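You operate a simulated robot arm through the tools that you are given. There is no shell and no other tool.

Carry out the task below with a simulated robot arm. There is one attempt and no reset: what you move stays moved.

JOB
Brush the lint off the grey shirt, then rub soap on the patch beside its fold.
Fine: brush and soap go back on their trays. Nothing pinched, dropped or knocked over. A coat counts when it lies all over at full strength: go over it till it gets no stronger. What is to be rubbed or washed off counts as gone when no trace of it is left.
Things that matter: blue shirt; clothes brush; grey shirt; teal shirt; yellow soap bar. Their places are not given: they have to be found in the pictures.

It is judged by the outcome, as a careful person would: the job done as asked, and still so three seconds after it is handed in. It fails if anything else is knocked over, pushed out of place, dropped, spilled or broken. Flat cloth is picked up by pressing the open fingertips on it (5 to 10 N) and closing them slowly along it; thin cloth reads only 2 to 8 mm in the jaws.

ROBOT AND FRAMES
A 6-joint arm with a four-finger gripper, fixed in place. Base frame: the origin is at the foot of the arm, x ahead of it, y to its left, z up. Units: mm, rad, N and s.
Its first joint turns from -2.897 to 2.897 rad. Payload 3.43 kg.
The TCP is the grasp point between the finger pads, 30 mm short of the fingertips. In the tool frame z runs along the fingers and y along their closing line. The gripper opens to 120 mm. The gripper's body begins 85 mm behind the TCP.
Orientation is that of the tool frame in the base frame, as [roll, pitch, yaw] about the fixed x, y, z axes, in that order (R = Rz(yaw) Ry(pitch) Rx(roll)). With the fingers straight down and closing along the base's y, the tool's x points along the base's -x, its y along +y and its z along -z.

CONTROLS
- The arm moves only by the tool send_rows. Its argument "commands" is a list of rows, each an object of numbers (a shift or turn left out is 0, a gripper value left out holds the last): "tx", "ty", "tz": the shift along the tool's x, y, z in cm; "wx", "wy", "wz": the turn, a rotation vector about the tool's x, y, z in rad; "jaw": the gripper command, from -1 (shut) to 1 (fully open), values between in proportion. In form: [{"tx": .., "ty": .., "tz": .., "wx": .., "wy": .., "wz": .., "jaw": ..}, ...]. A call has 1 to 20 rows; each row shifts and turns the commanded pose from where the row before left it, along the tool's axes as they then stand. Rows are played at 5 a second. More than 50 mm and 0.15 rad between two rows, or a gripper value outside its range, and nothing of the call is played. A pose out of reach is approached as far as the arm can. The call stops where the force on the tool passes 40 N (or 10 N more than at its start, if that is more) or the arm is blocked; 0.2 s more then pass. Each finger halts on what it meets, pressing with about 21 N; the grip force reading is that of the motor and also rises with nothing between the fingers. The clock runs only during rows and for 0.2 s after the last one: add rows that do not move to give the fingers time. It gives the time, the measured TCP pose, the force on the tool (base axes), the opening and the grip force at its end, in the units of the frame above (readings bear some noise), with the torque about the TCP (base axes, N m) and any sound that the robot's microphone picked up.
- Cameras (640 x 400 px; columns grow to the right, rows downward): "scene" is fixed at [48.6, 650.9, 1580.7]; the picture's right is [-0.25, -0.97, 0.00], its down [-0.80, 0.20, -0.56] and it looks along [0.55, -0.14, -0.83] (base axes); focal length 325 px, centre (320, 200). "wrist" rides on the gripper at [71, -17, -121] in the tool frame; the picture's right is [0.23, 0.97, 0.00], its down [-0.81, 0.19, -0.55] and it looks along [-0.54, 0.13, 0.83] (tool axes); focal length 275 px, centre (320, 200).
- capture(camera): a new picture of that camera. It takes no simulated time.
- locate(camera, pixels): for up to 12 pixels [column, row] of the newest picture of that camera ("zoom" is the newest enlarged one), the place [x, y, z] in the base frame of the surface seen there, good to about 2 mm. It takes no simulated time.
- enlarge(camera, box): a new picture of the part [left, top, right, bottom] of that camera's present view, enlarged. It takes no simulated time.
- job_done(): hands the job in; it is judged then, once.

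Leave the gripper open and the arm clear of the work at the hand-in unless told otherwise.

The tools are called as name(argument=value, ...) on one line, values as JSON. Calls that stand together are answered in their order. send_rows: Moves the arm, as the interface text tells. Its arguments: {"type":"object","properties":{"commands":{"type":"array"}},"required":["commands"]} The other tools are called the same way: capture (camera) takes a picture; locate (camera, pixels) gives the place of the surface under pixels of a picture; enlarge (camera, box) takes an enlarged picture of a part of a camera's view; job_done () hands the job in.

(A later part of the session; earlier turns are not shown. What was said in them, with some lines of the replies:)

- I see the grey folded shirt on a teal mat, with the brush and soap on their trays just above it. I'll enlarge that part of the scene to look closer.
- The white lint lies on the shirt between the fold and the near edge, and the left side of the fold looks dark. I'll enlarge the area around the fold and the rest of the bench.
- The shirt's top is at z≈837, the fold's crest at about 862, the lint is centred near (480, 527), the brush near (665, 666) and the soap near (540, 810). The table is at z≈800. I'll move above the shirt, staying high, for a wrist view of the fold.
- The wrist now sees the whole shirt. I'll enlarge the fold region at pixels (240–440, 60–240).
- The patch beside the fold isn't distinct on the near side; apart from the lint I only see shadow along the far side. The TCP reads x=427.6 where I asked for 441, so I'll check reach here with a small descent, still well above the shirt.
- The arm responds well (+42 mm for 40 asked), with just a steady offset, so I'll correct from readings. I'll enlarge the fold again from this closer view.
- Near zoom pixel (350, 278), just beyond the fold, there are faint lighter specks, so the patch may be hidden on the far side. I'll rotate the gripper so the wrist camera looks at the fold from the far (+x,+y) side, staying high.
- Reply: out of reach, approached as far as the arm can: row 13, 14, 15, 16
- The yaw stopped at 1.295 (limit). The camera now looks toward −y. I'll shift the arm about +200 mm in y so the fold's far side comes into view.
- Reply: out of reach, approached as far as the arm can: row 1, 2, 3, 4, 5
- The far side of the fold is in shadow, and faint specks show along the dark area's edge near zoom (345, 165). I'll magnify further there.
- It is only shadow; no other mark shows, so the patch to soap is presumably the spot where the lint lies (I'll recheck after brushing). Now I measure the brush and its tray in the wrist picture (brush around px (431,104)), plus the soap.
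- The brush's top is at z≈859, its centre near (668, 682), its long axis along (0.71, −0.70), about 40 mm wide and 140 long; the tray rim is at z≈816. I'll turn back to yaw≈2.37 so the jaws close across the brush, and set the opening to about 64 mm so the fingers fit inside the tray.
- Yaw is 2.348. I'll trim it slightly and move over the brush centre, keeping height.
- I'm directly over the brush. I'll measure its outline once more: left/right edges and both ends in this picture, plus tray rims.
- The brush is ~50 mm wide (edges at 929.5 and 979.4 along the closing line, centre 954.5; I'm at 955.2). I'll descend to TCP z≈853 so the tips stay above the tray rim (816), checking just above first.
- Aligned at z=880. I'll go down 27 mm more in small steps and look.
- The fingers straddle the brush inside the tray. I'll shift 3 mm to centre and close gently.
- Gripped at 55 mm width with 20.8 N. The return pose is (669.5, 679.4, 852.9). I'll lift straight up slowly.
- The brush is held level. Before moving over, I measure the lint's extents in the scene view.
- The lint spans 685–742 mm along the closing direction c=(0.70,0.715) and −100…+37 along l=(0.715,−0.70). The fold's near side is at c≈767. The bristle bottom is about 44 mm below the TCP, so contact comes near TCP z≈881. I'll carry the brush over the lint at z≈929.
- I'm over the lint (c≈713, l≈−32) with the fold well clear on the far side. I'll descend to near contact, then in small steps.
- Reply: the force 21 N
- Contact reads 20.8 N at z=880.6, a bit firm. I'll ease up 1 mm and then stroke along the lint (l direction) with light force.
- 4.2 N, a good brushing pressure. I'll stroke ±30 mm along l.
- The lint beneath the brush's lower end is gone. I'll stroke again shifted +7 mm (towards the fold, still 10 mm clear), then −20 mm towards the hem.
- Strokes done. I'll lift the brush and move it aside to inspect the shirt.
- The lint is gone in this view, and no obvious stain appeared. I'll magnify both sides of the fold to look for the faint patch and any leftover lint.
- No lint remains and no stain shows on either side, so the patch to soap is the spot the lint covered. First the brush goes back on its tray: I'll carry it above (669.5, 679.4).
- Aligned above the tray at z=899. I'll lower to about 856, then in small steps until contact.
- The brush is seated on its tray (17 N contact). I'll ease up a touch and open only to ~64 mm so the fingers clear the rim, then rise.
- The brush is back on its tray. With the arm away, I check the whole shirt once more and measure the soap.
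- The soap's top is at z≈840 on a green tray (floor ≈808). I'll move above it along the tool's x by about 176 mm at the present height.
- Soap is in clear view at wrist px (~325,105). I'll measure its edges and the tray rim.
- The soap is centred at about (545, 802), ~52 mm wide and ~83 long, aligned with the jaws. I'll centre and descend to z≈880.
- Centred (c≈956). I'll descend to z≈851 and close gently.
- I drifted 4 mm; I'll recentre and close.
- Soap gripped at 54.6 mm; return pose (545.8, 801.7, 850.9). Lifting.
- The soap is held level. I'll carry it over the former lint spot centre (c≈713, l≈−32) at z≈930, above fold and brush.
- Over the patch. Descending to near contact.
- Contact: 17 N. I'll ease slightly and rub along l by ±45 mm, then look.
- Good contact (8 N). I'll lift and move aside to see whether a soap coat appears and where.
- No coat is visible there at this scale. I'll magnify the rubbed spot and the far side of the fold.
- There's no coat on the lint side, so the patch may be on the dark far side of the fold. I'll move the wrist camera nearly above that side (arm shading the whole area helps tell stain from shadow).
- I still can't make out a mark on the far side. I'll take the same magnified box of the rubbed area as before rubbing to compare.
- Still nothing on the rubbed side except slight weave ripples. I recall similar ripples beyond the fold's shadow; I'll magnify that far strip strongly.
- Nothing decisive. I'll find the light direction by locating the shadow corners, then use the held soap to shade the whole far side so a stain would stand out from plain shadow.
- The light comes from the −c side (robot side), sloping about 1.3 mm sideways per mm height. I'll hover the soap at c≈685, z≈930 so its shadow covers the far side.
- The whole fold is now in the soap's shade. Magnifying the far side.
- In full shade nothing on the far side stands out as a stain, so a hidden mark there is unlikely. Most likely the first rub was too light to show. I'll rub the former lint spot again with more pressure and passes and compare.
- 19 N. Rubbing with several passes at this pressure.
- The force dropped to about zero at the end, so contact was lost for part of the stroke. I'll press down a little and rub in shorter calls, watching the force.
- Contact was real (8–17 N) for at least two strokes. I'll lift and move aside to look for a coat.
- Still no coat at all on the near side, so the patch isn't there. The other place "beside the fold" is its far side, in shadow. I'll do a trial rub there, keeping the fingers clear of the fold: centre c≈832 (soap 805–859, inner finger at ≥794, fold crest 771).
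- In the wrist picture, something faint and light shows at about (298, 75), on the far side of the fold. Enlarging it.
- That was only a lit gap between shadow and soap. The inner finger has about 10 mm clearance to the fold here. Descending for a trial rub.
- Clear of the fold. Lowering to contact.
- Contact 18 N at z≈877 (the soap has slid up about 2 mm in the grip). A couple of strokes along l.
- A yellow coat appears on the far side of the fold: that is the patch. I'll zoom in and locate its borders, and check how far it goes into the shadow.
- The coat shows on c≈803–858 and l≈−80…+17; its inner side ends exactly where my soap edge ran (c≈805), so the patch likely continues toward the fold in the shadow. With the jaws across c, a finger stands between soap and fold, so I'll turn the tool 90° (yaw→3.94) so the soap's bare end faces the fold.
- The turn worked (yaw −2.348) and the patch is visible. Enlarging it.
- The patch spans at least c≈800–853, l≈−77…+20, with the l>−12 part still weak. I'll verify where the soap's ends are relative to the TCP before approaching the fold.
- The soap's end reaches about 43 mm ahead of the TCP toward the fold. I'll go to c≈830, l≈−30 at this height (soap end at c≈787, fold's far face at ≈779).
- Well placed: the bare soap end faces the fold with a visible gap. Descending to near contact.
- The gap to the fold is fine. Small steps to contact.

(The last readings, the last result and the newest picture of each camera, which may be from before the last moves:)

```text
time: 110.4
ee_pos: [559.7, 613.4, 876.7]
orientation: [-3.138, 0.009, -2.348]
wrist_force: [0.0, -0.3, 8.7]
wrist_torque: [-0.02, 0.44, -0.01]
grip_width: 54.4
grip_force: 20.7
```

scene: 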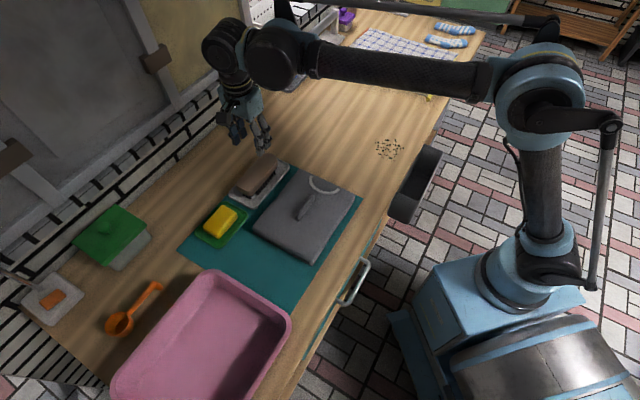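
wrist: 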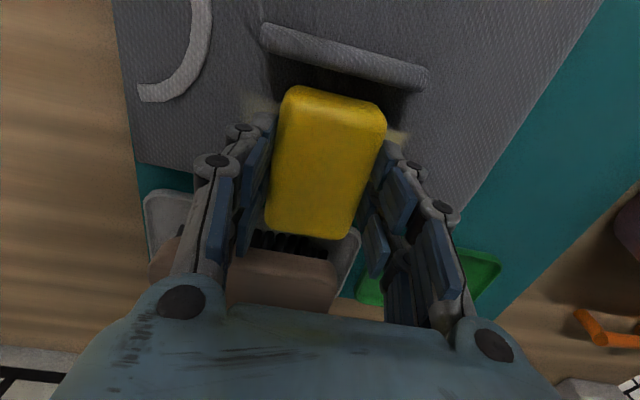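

Contact 8.7 N, somewhat on the corner nearest the fold. I'll press a touch more and rub along the fold (l from −65 to +10).

send_rows(commands=[{"tz": 0.05}, {"ty": 1}, {"ty": 1}, {"ty": 1}, {"ty": 0.5}, {}])

send_rows(commands=[{"ty": -1}, {"ty": -1}, {"ty": -1}, {"ty": -1}, {"ty": -1}, {"ty": -1}, {"ty": -1.2}, {}])

send_rows(commands=[{"ty": 1}, {"ty": 1}, {"ty": 1}, {"ty": 1}, {"ty": 1}, {"ty": 1}, {"ty": 1.2}, {}])

enlarge(camera="scene", box=[250, 150, 350, 240])

```text
time: 111.8
ee_pos: [533.4, 638.6, 876.0]
orientation: [-3.14, 0.008, -2.346]
wrist_force: [3.9, -2.1, 14.6]
wrist_torque: [-0.09, -0.24, 0.01]
grip_width: 54.4
grip_force: 21.0
```

```text
time: 113.6
ee_pos: [584.9, 587.5, 876.6]
orientation: [-3.137, 0.008, -2.348]
wrist_force: [-0.8, 0.7, 8.9]
wrist_torque: [0.19, 0.06, 0.04]
grip_width: 54.7
grip_force: 21.8
```

```text
time: 115.4
ee_pos: [535.5, 640.5, 875.0]
orientation: [-3.139, 0.009, -2.347]
wrist_force: [0.0, -0.2, -1.2]
wrist_torque: [-0.03, -0.02, 0.0]
grip_width: 54.6
grip_force: 20.9
```

```text
4.44 times, centred on (300, 195) of scene
```

zoom: 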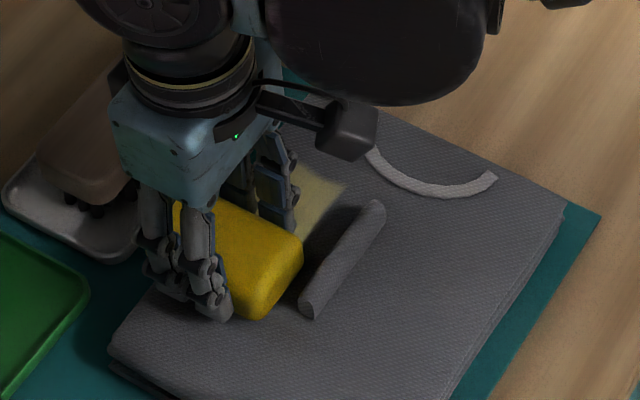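

Lifting and moving aside (+c) to inspect.

send_rows(commands=[{"tz": -2}, {"tz": -2}, {"tz": -2}, {"tz": -2}, {"tx": -3.5, "ty": 1}, {"tx": -3.5, "ty": 1}, {"tx": -3.5, "ty": 1}, {}, {}])

enlarge(camera="scene", box=[265, 178, 325, 226])

capture(camera="wrist")

```text
time: 117.4
ee_pos: [584.6, 736.4, 957.0]
orientation: [-3.138, 0.008, -2.347]
wrist_force: [0.3, -0.1, -0.5]
wrist_torque: [-0.01, 0.01, -0.03]
grip_width: 54.7
grip_force: 21.1
```

```text
8.33 times, centred on (295, 202) of scene
```

zoom: 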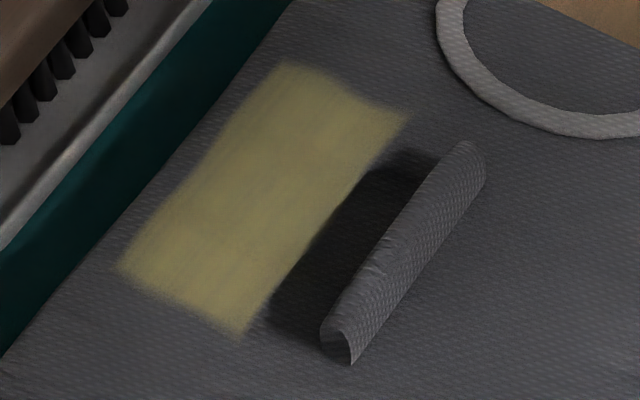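

```text
taken
```

wrist: 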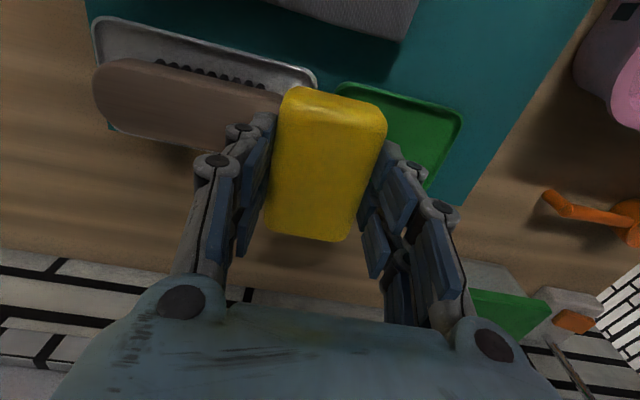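

The patch now shows as a clean, more even rectangle, and its fold-side edge stays straight even where there is no shadow, so that's its true border. I'll measure its corners and look for weak spots.

locate(camera="zoom", pixels=[[285, 66], [407, 113], [122, 266], [245, 333], [340, 200], [200, 160], [300, 270], [180, 300]])

enlarge(camera="scene", box=[275, 182, 310, 208])

enlarge(camera="scene", box=[274, 196, 309, 222])

```text
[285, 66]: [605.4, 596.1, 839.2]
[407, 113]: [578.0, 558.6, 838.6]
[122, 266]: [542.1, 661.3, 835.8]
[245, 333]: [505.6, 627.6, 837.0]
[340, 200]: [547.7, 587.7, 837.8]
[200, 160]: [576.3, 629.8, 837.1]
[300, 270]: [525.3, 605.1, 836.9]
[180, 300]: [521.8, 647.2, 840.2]
```

```text
15.38 times, centred on (292, 195) of scene
```

zoom: 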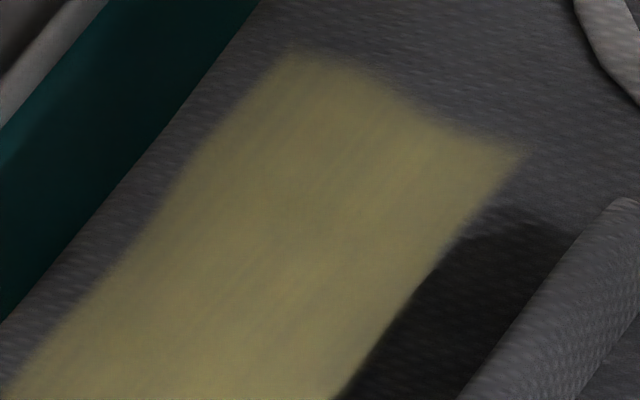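

```text
15.38 times, centred on (292, 209) of scene
```

zoom: 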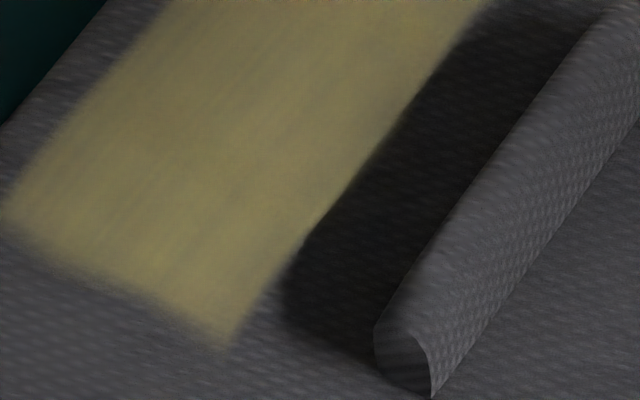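

The patch is c≈801–854, l≈−78…+21. It needs more passes until the shade stops deepening. Going back over it in the same orientation.

send_rows(commands=[{"tx": 3.5, "ty": -2.25}, {"tx": 3.5, "ty": -2.25}, {"tx": 3.5, "ty": -2.25}, {}, {}, {"tz": 3}, {"tz": 2.5}, {"tz": 1.5}, {"tz": 0.6}, {}, {}])

```text
time: 119.8
ee_pos: [561.0, 613.3, 881.4]
orientation: [-3.139, 0.009, -2.348]
wrist_force: [-0.1, 0.1, -1.0]
wrist_torque: [0.01, -0.05, 0.01]
grip_width: 54.6
grip_force: 21.3
```

send_rows(commands=[{"tz": 0.2}, {"tz": 0.15}, {"tz": 0.1}, {}])

```text
time: 120.8
ee_pos: [560.9, 612.4, 875.6]
orientation: [-3.137, 0.01, -2.348]
wrist_force: [-0.8, 1.3, -1.0]
wrist_torque: [-0.01, -0.01, 0.03]
grip_width: 54.8
grip_force: 20.7
```

send_rows(commands=[{"tz": 0.1}, {}])

```text
time: 121.4
ee_pos: [562.0, 612.3, 875.5]
orientation: [-3.139, 0.007, -2.348]
wrist_force: [0.6, 0.6, 5.6]
wrist_torque: [0.14, -0.1, 0.01]
grip_width: 54.7
grip_force: 20.7
```

5.6 N contact. Pressing slightly more and stroking in three passes, checking force each time.

send_rows(commands=[{"tz": 0.06, "tx": 0.15}, {"ty": 1}, {"ty": 1}, {"ty": 1}, {"ty": 1}])

send_rows(commands=[{"ty": -1}, {"ty": -1}, {"ty": -1}, {"ty": -1}, {"ty": -1}, {"ty": -1}, {"ty": -1}, {"ty": -1}])

send_rows(commands=[{"tz": 0.03, "ty": 1}, {"ty": 1}, {"ty": 1}, {"ty": 1}, {"ty": 1}, {"ty": 1}, {"ty": 1}, {"ty": 1}])

send_rows(commands=[{"ty": -1}, {"ty": -1}, {"ty": -1}, {"ty": -1}, {"ty": -1}, {"ty": -1}, {"ty": -1}, {"ty": -1}])

```text
time: 122.6
ee_pos: [529.6, 640.1, 874.5]
orientation: [-3.137, 0.009, -2.347]
wrist_force: [2.5, -3.1, 13.5]
wrist_torque: [-0.17, -0.21, 0.04]
grip_width: 54.4
grip_force: 21.0
```

```text
time: 124.4
ee_pos: [588.7, 583.4, 875.3]
orientation: [-3.138, 0.009, -2.347]
wrist_force: [0.6, 0.7, -1.8]
wrist_torque: [0.01, 0.01, -0.01]
grip_width: 54.7
grip_force: 20.8
```

```text
time: 126.2
ee_pos: [531.6, 638.5, 873.5]
orientation: [-3.138, 0.01, -2.349]
wrist_force: [4.3, -4.0, 17.3]
wrist_torque: [-0.22, -0.2, 0.06]
grip_width: 54.7
grip_force: 20.5
```

```text
time: 128.0
ee_pos: [589.7, 582.8, 874.8]
orientation: [-3.139, 0.008, -2.347]
wrist_force: [-0.1, -0.4, -0.9]
wrist_torque: [-0.03, -0.02, -0.02]
grip_width: 54.7
grip_force: 21.4
```

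At the +l end there's no contact. I'll press there slightly until I feel it.

send_rows(commands=[{"tz": 0.04}, {}])

```text
time: 128.6
ee_pos: [588.5, 583.5, 873.6]
orientation: [-3.139, 0.008, -2.348]
wrist_force: [0.0, -0.8, -1.2]
wrist_torque: [-0.03, 0.03, 0.02]
grip_width: 54.5
grip_force: 20.8
```

send_rows(commands=[{"tz": 0.06}, {}])

```text
time: 129.2
ee_pos: [589.3, 583.4, 873.1]
orientation: [-3.138, 0.009, -2.348]
wrist_force: [-0.3, 0.2, -0.9]
wrist_torque: [0.01, -0.03, 0.02]
grip_width: 54.7
grip_force: 21.0
```

Getting low (fingertips ~6 mm above the shirt), so I'll look before pressing further.

capture(camera="wrist")

enlarge(camera="scene", box=[255, 160, 335, 225])

```text
taken
```

wrist: 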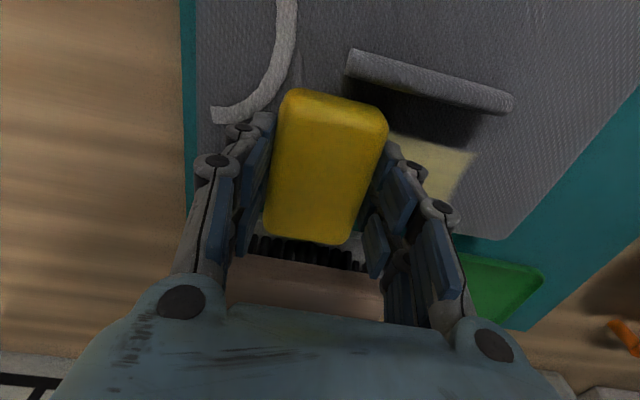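

```text
6.15 times, centred on (295, 192) of scene
```

zoom: 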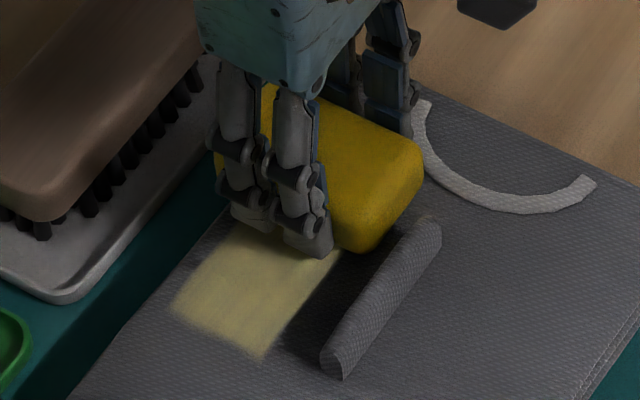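

The soap and fingers look clear of fold and brush. I'll press a little further for contact at this end.

send_rows(commands=[{"tz": 0.06}, {}])

```text
time: 129.8
ee_pos: [588.2, 584.3, 872.1]
orientation: [-3.138, 0.008, -2.347]
wrist_force: [1.1, -0.3, 6.8]
wrist_torque: [0.13, 0.05, 0.01]
grip_width: 54.6
grip_force: 20.8
```

6.8 N here. I'll stroke toward −l raising slightly as I go, since the far end contacts ~2 mm higher.

send_rows(commands=[{"ty": 0.7}, {"ty": -0.7}, {"ty": 0.7}, {"ty": 0.7, "tz": -0.02}, {"ty": 0.7, "tz": -0.02}])

send_rows(commands=[{"ty": 0.8, "tz": -0.02}, {"ty": 0.8, "tz": -0.02}, {"ty": 0.8, "tz": -0.02}, {"ty": 0.8, "tz": -0.02}])

send_rows(commands=[{"ty": 0.8, "tz": -0.01}, {"ty": 0.8, "tz": -0.01}, {"ty": 0.8}, {}])

```text
time: 131.0
ee_pos: [573.3, 596.9, 871.8]
orientation: [-3.138, 0.01, -2.348]
wrist_force: [2.7, -3.4, 10.6]
wrist_torque: [-0.19, -0.22, 0.02]
grip_width: 54.7
grip_force: 20.8
```

```text
time: 132.0
ee_pos: [551.0, 621.0, 872.7]
orientation: [-3.139, 0.009, -2.348]
wrist_force: [-0.2, -0.1, -0.5]
wrist_torque: [0.02, -0.03, -0.01]
grip_width: 54.8
grip_force: 21.0
```

```text
time: 133.0
ee_pos: [533.3, 638.1, 873.2]
orientation: [-3.138, 0.008, -2.346]
wrist_force: [0.2, -0.2, -1.7]
wrist_torque: [-0.01, 0.02, -0.02]
grip_width: 54.4
grip_force: 21.0
```

Contact was lost as I rose, so the surface is level and the soap has simply slid up a bit. I'll lift and inspect the coat.

send_rows(commands=[{"tz": -2}, {"tz": -2}, {"tz": -2}, {"tz": -2}, {"tx": -3.5, "ty": 1}, {"tx": -3.5, "ty": 1}, {"tx": -3.5, "ty": 1}, {}, {}])

enlarge(camera="scene", box=[265, 178, 325, 226])

capture(camera="wrist")

enlarge(camera="scene", box=[180, 90, 310, 210])

```text
time: 135.0
ee_pos: [584.0, 734.9, 954.3]
orientation: [-3.138, 0.008, -2.347]
wrist_force: [1.0, 0.3, -1.0]
wrist_torque: [0.0, 0.03, 0.02]
grip_width: 54.7
grip_force: 20.5
```

```text
8.33 times, centred on (295, 202) of scene
```

zoom: 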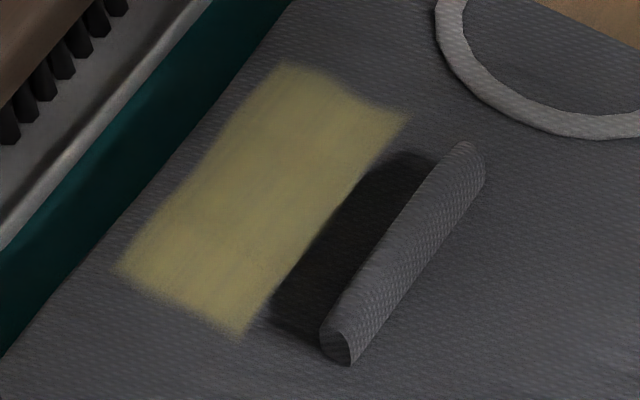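

```text
taken
```

wrist: 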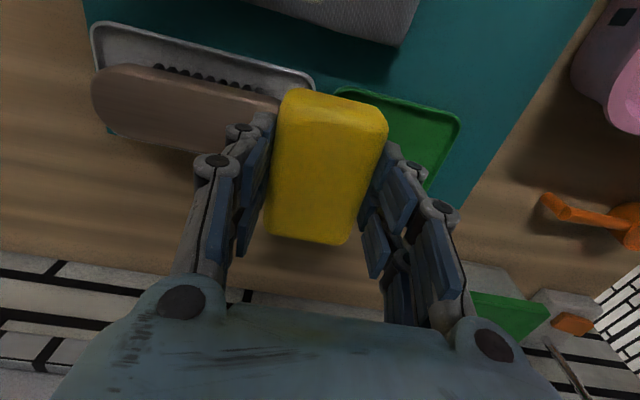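

```text
3.33 times, centred on (245, 150) of scene
```

zoom: 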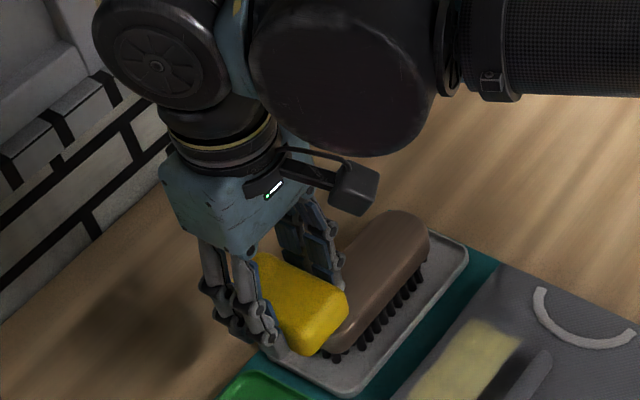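

Nearly the same shade as before, so it's close to saturated. Checking the two halves magnified against the previous pair.

enlarge(camera="scene", box=[275, 182, 310, 208])

enlarge(camera="scene", box=[274, 196, 309, 222])

```text
15.38 times, centred on (292, 195) of scene
```

zoom: 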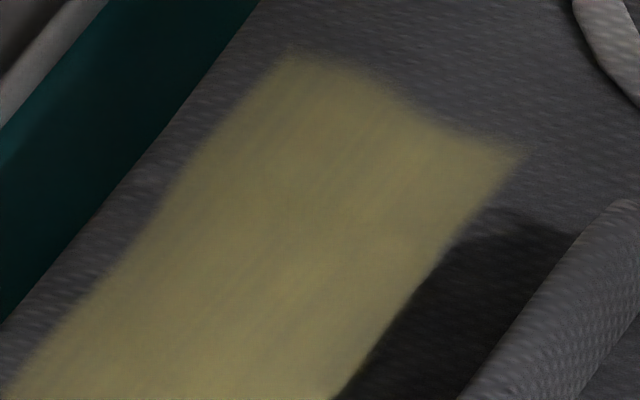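

```text
15.38 times, centred on (292, 209) of scene
```

zoom: 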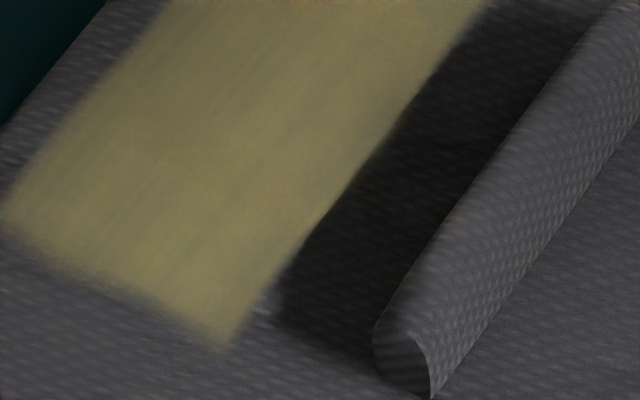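

Practically unchanged, so it's at or very near full strength. For certainty I'll do one more complete round with slightly longer sweeps, then compare again.

send_rows(commands=[{"tx": 3.5, "ty": -2.25}, {"tx": 3.5, "ty": -2.25}, {"tx": 3.5, "ty": -2.25}, {}, {}, {"tz": 3}, {"tz": 2.5}, {"tz": 1.5}, {"tz": 0.8}, {}, {}])

```text
time: 137.4
ee_pos: [559.5, 611.0, 876.9]
orientation: [-3.138, 0.008, -2.35]
wrist_force: [0.0, 0.2, -1.1]
wrist_torque: [-0.02, -0.01, 0.0]
grip_width: 54.7
grip_force: 21.3
```

send_rows(commands=[{"tz": 0.2}, {"tz": 0.1}, {}])

```text
time: 138.2
ee_pos: [560.4, 611.2, 873.7]
orientation: [-3.139, 0.008, -2.347]
wrist_force: [0.1, -0.1, -1.7]
wrist_torque: [0.01, 0.01, -0.03]
grip_width: 54.8
grip_force: 20.9
```

send_rows(commands=[{"tz": 0.1}, {}])

```text
time: 138.8
ee_pos: [558.9, 611.6, 872.8]
orientation: [-3.14, 0.008, -2.348]
wrist_force: [-0.3, 5.2, 18.5]
wrist_torque: [0.14, 0.06, 0.0]
grip_width: 55.0
grip_force: 21.3
```

18 N contact. Sweeping both ways.

send_rows(commands=[{"ty": -1}, {"ty": -1}, {"ty": -1}, {"ty": -1}, {"ty": -1}])

send_rows(commands=[{"ty": 1}, {"ty": 1}, {"ty": 1}, {"ty": 1}, {"ty": 1}, {"ty": 1}, {"ty": 1}, {"ty": 1}, {"ty": 1}])

send_rows(commands=[{"tz": 0.03, "ty": -1}, {"ty": -1}, {"ty": -1}, {"ty": -1}])

send_rows(commands=[{"ty": -1}, {"ty": -1}, {"ty": -1}, {"ty": -1}, {"ty": -1}])

```text
time: 140.0
ee_pos: [596.4, 576.8, 872.8]
orientation: [-3.139, 0.011, -2.346]
wrist_force: [-6.0, 4.9, 16.2]
wrist_torque: [0.24, 0.21, -0.03]
grip_width: 54.8
grip_force: 20.9
```

```text
time: 142.0
ee_pos: [532.3, 639.5, 871.5]
orientation: [-3.137, 0.009, -2.347]
wrist_force: [3.2, -3.8, 11.5]
wrist_torque: [-0.2, -0.26, 0.05]
grip_width: 54.6
grip_force: 21.0
```

```text
time: 143.0
ee_pos: [560.9, 612.5, 872.4]
orientation: [-3.14, 0.009, -2.347]
wrist_force: [-1.9, 2.0, 6.3]
wrist_torque: [0.16, 0.12, -0.02]
grip_width: 54.7
grip_force: 21.2
```

```text
time: 144.2
ee_pos: [596.4, 576.2, 871.5]
orientation: [-3.138, 0.009, -2.346]
wrist_force: [-2.7, 1.7, 8.7]
wrist_torque: [0.14, 0.09, 0.0]
grip_width: 54.7
grip_force: 21.2
```

All strokes in good contact. One more sweep down to l≈−75, then inspect.

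send_rows(commands=[{"ty": 1}, {"ty": 1}, {"ty": 1}, {"ty": 1}, {"ty": 1}, {"ty": 1}, {"ty": 1}, {"ty": 1}, {"ty": 1}, {"ty": 1}])

send_rows(commands=[{"tz": -2}, {"tz": -2}, {"tz": -2}, {"tz": -2}, {"tx": -3.5, "ty": 1}, {"tx": -3.5, "ty": 1}, {"tx": -3.5, "ty": 0.5}, {}, {}])

enlarge(camera="scene", box=[275, 182, 310, 208])

enlarge(camera="scene", box=[274, 196, 309, 222])

enlarge(camera="scene", box=[265, 178, 325, 226])

```text
time: 146.4
ee_pos: [524.7, 645.5, 872.0]
orientation: [-3.138, 0.009, -2.346]
wrist_force: [2.8, -2.2, 7.7]
wrist_torque: [-0.09, -0.21, 0.03]
grip_width: 55.0
grip_force: 20.5
```

```text
time: 148.4
ee_pos: [580.2, 737.4, 952.0]
orientation: [-3.138, 0.008, -2.346]
wrist_force: [0.6, -0.1, -1.3]
wrist_torque: [0.03, 0.01, 0.0]
grip_width: 54.6
grip_force: 21.0
```

```text
15.38 times, centred on (292, 195) of scene
```

zoom: 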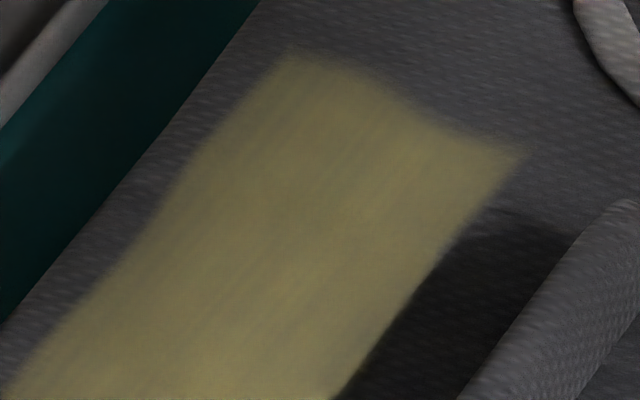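

```text
15.38 times, centred on (292, 209) of scene
```

zoom: 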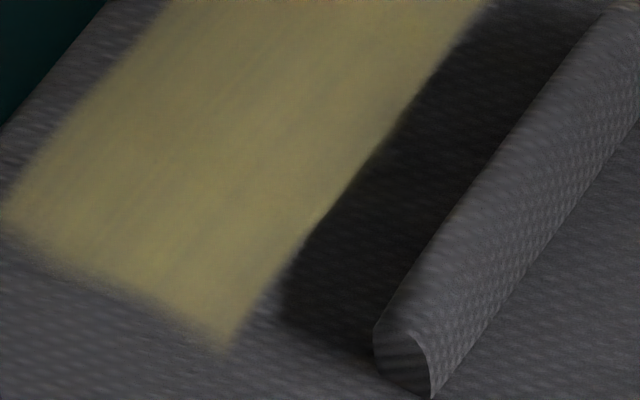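

```text
8.33 times, centred on (295, 202) of scene
```

zoom: 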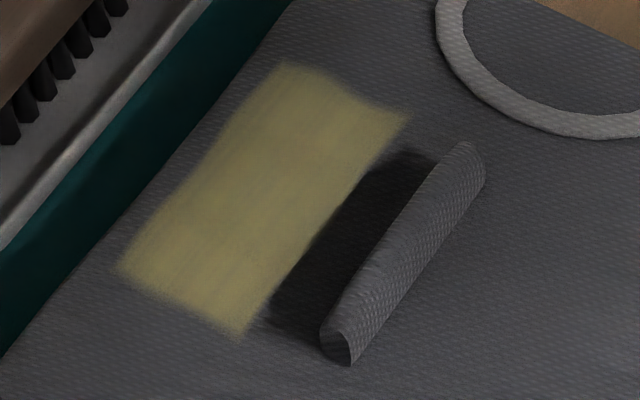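

The shade no longer changes: the coat is full and even over the patch, with lit grey visible around its borders. Now I return the soap. First turn the tool back to yaw 2.366 at a safe height.

send_rows(commands=[{"tz": -2, "wz": 0.143}, {"tz": -2, "wz": 0.143}, {"wz": 0.143}, {"wz": 0.143}, {"wz": 0.143}, {"wz": 0.143}, {"wz": 0.143}, {"wz": 0.143}, {"wz": 0.143}, {"wz": 0.143}, {"wz": 0.141}, {}, {}])

```text
time: 151.2
ee_pos: [580.4, 738.1, 992.9]
orientation: [3.133, 0.004, 2.365]
wrist_force: [0.6, -0.5, -1.6]
wrist_torque: [-0.01, 0.0, 0.04]
grip_width: 54.5
grip_force: 20.7
```

Yaw is back at 2.365. Moving above the green tray (545.8, 801.7) and lowering to z≈890.

send_rows(commands=[{"tx": 3.5, "ty": 1.06}, {"tx": 3.42, "ty": 1.06}, {}, {"tz": 3}, {"tz": 3}, {"tz": 3}, {"tz": 1.3}, {}, {}])

capture(camera="wrist")

enlarge(camera="scene", box=[170, 150, 290, 260])

```text
time: 153.2
ee_pos: [545.6, 802.3, 887.3]
orientation: [3.134, 0.004, 2.364]
wrist_force: [1.2, 0.2, -1.9]
wrist_torque: [0.04, 0.01, -0.04]
grip_width: 54.6
grip_force: 20.6
```

```text
taken
```

wrist: 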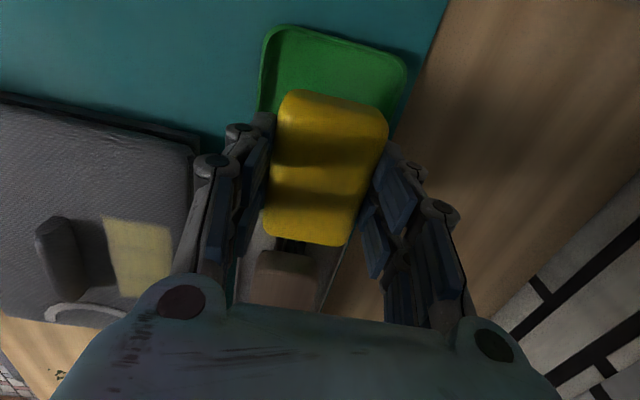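

```text
3.64 times, centred on (230, 205) of scene
```

zoom: 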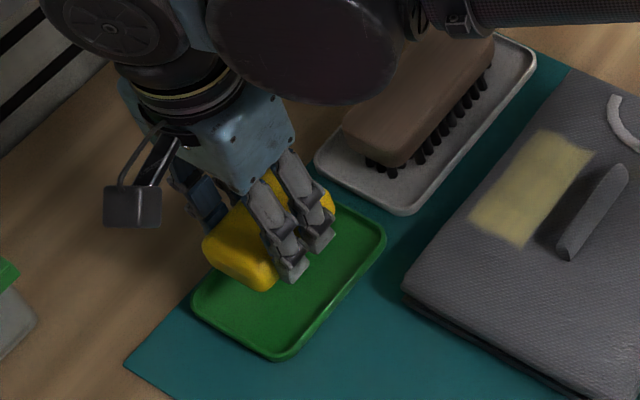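

Aligned over the green tray. Lowering to z≈850, then small steps.

send_rows(commands=[{"tz": 1.5}, {"tz": 1}, {"tz": 0.8}, {"tz": 0.4}, {}, {}])

```text
time: 154.6
ee_pos: [545.8, 801.3, 851.8]
orientation: [3.133, 0.002, 2.366]
wrist_force: [0.3, 0.4, -1.4]
wrist_torque: [0.02, -0.01, 0.02]
grip_width: 54.6
grip_force: 21.3
```

send_rows(commands=[{"tz": 0.3}, {"tz": 0.2}, {"tz": 0.1}, {}, {}])

```text
time: 155.8
ee_pos: [545.5, 802.7, 844.4]
orientation: [3.132, 0.004, 2.365]
wrist_force: [0.0, 0.1, -1.8]
wrist_torque: [-0.02, 0.01, 0.01]
grip_width: 54.7
grip_force: 21.3
```

send_rows(commands=[{"tz": 0.1}, {}, {}])

```text
time: 156.6
ee_pos: [547.2, 802.5, 845.1]
orientation: [3.133, 0.004, 2.364]
wrist_force: [-0.1, -1.0, -1.9]
wrist_torque: [0.01, 0.0, -0.01]
grip_width: 54.7
grip_force: 21.0
```

send_rows(commands=[{"tz": 0.1}, {}, {}])

enlarge(camera="scene", box=[185, 185, 265, 255])

```text
time: 157.4
ee_pos: [546.2, 802.3, 845.0]
orientation: [3.133, 0.004, 2.365]
wrist_force: [0.3, 0.9, -1.0]
wrist_torque: [0.0, -0.01, -0.04]
grip_width: 54.9
grip_force: 21.2
```

```text
5.71 times, centred on (225, 220) of scene
```

zoom: 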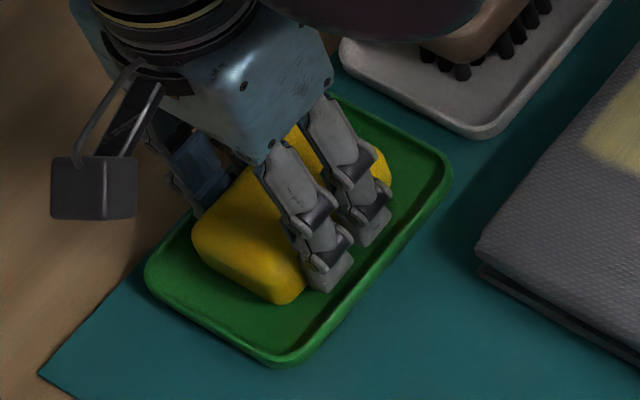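

Very close to the tray floor. Another small step.

send_rows(commands=[{"tz": 0.1}, {}, {}])

```text
time: 158.2
ee_pos: [544.6, 801.8, 842.7]
orientation: [3.131, 0.004, 2.365]
wrist_force: [0.4, 0.1, 2.8]
wrist_torque: [-0.2, -0.02, 0.03]
grip_width: 54.5
grip_force: 20.9
```

The soap rests on its tray (2.8 N). I'll open just to 60 mm so the fingers don't touch the rim, then rise straight up.

send_rows(commands=[{"jaw": -0.07}, {"jaw": -0.04}, {"jaw": 0.0}, {}, {}])

```text
time: 159.4
ee_pos: [545.4, 802.3, 843.2]
orientation: [3.132, 0.004, 2.366]
wrist_force: [0.6, 1.0, -0.5]
wrist_torque: [-0.01, -0.03, 0.02]
grip_width: 60.1
grip_force: 0.0
```

send_rows(commands=[{"tz": -0.5}, {"tz": -1}, {"tz": -2}, {"tz": -4}, {"tz": -4}, {"tz": -4, "jaw": 0.5}, {"tz": -4, "jaw": 1}, {"tx": -4}, {"tx": -4}, {"tx": -4}, {"tx": -4}, {}, {}])

capture(camera="scene")

enlarge(camera="scene", box=[180, 145, 370, 265])

enlarge(camera="scene", box=[295, 192, 355, 245])

enlarge(camera="scene", box=[270, 178, 320, 222])

```text
time: 162.2
ee_pos: [660.0, 689.5, 1035.3]
orientation: [3.133, 0.002, 2.366]
wrist_force: [-0.6, -0.3, -0.4]
wrist_torque: [-0.03, 0.01, -0.01]
grip_width: 119.9
grip_force: 0.1
```

```text
taken
```

scene: 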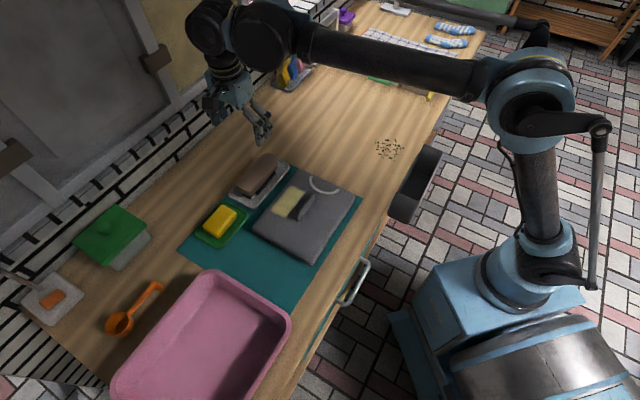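

```text
3.33 times, centred on (275, 205) of scene
```

zoom: 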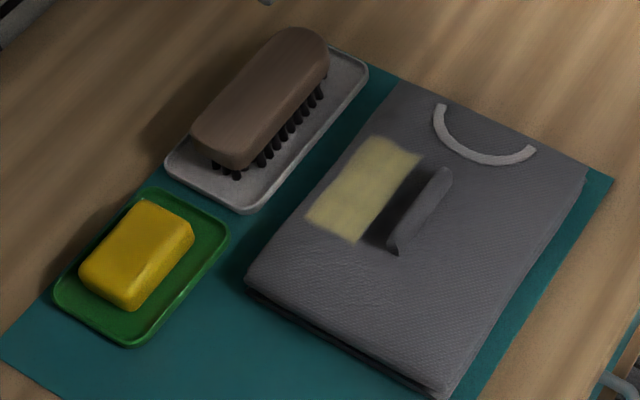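

```text
7.55 times, centred on (325, 218) of scene
```

zoom: 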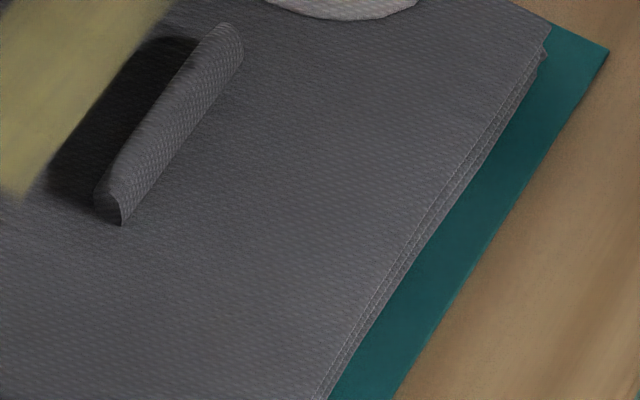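

```text
9.09 times, centred on (295, 200) of scene
```

zoom: 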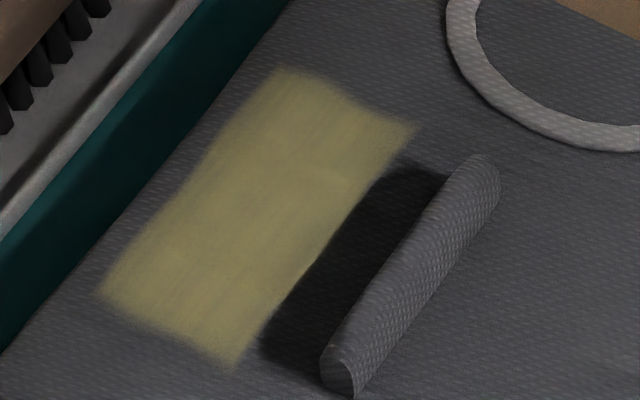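

Everything checks out: the lint is gone, the soap coat is full and even on the patch beside the fold, and the fold is unchanged. Brush and soap are on their trays, and the gripper is open and well clear at z≈1035. Handing in.

job_done()

```text
The job is handed in.
```

The grey shirt is brushed and its patch soaped, and I've handed the job in.

- **Lint:** all gone. I saw no trace of it in close-up pictures after brushing or at the end.
- **Soap:** the patch turned out to be on the far side of the fold, in its shadow, and had no visible mark until soap touched it. It now has an even yellow coat that stopped getting stronger on the last rounds.
- **First try on the wrong side:** before finding the patch, I rubbed soap where the lint had been, on the near side. No coat showed there before or after.
- **Tidy-up:** brush and soap are back on their trays, and the fold looks unchanged. Nothing was dropped or knocked over. The gripper is open and clear of the work.

I didn't find the blue or teal shirts in the pictures; nothing in the job needed them.
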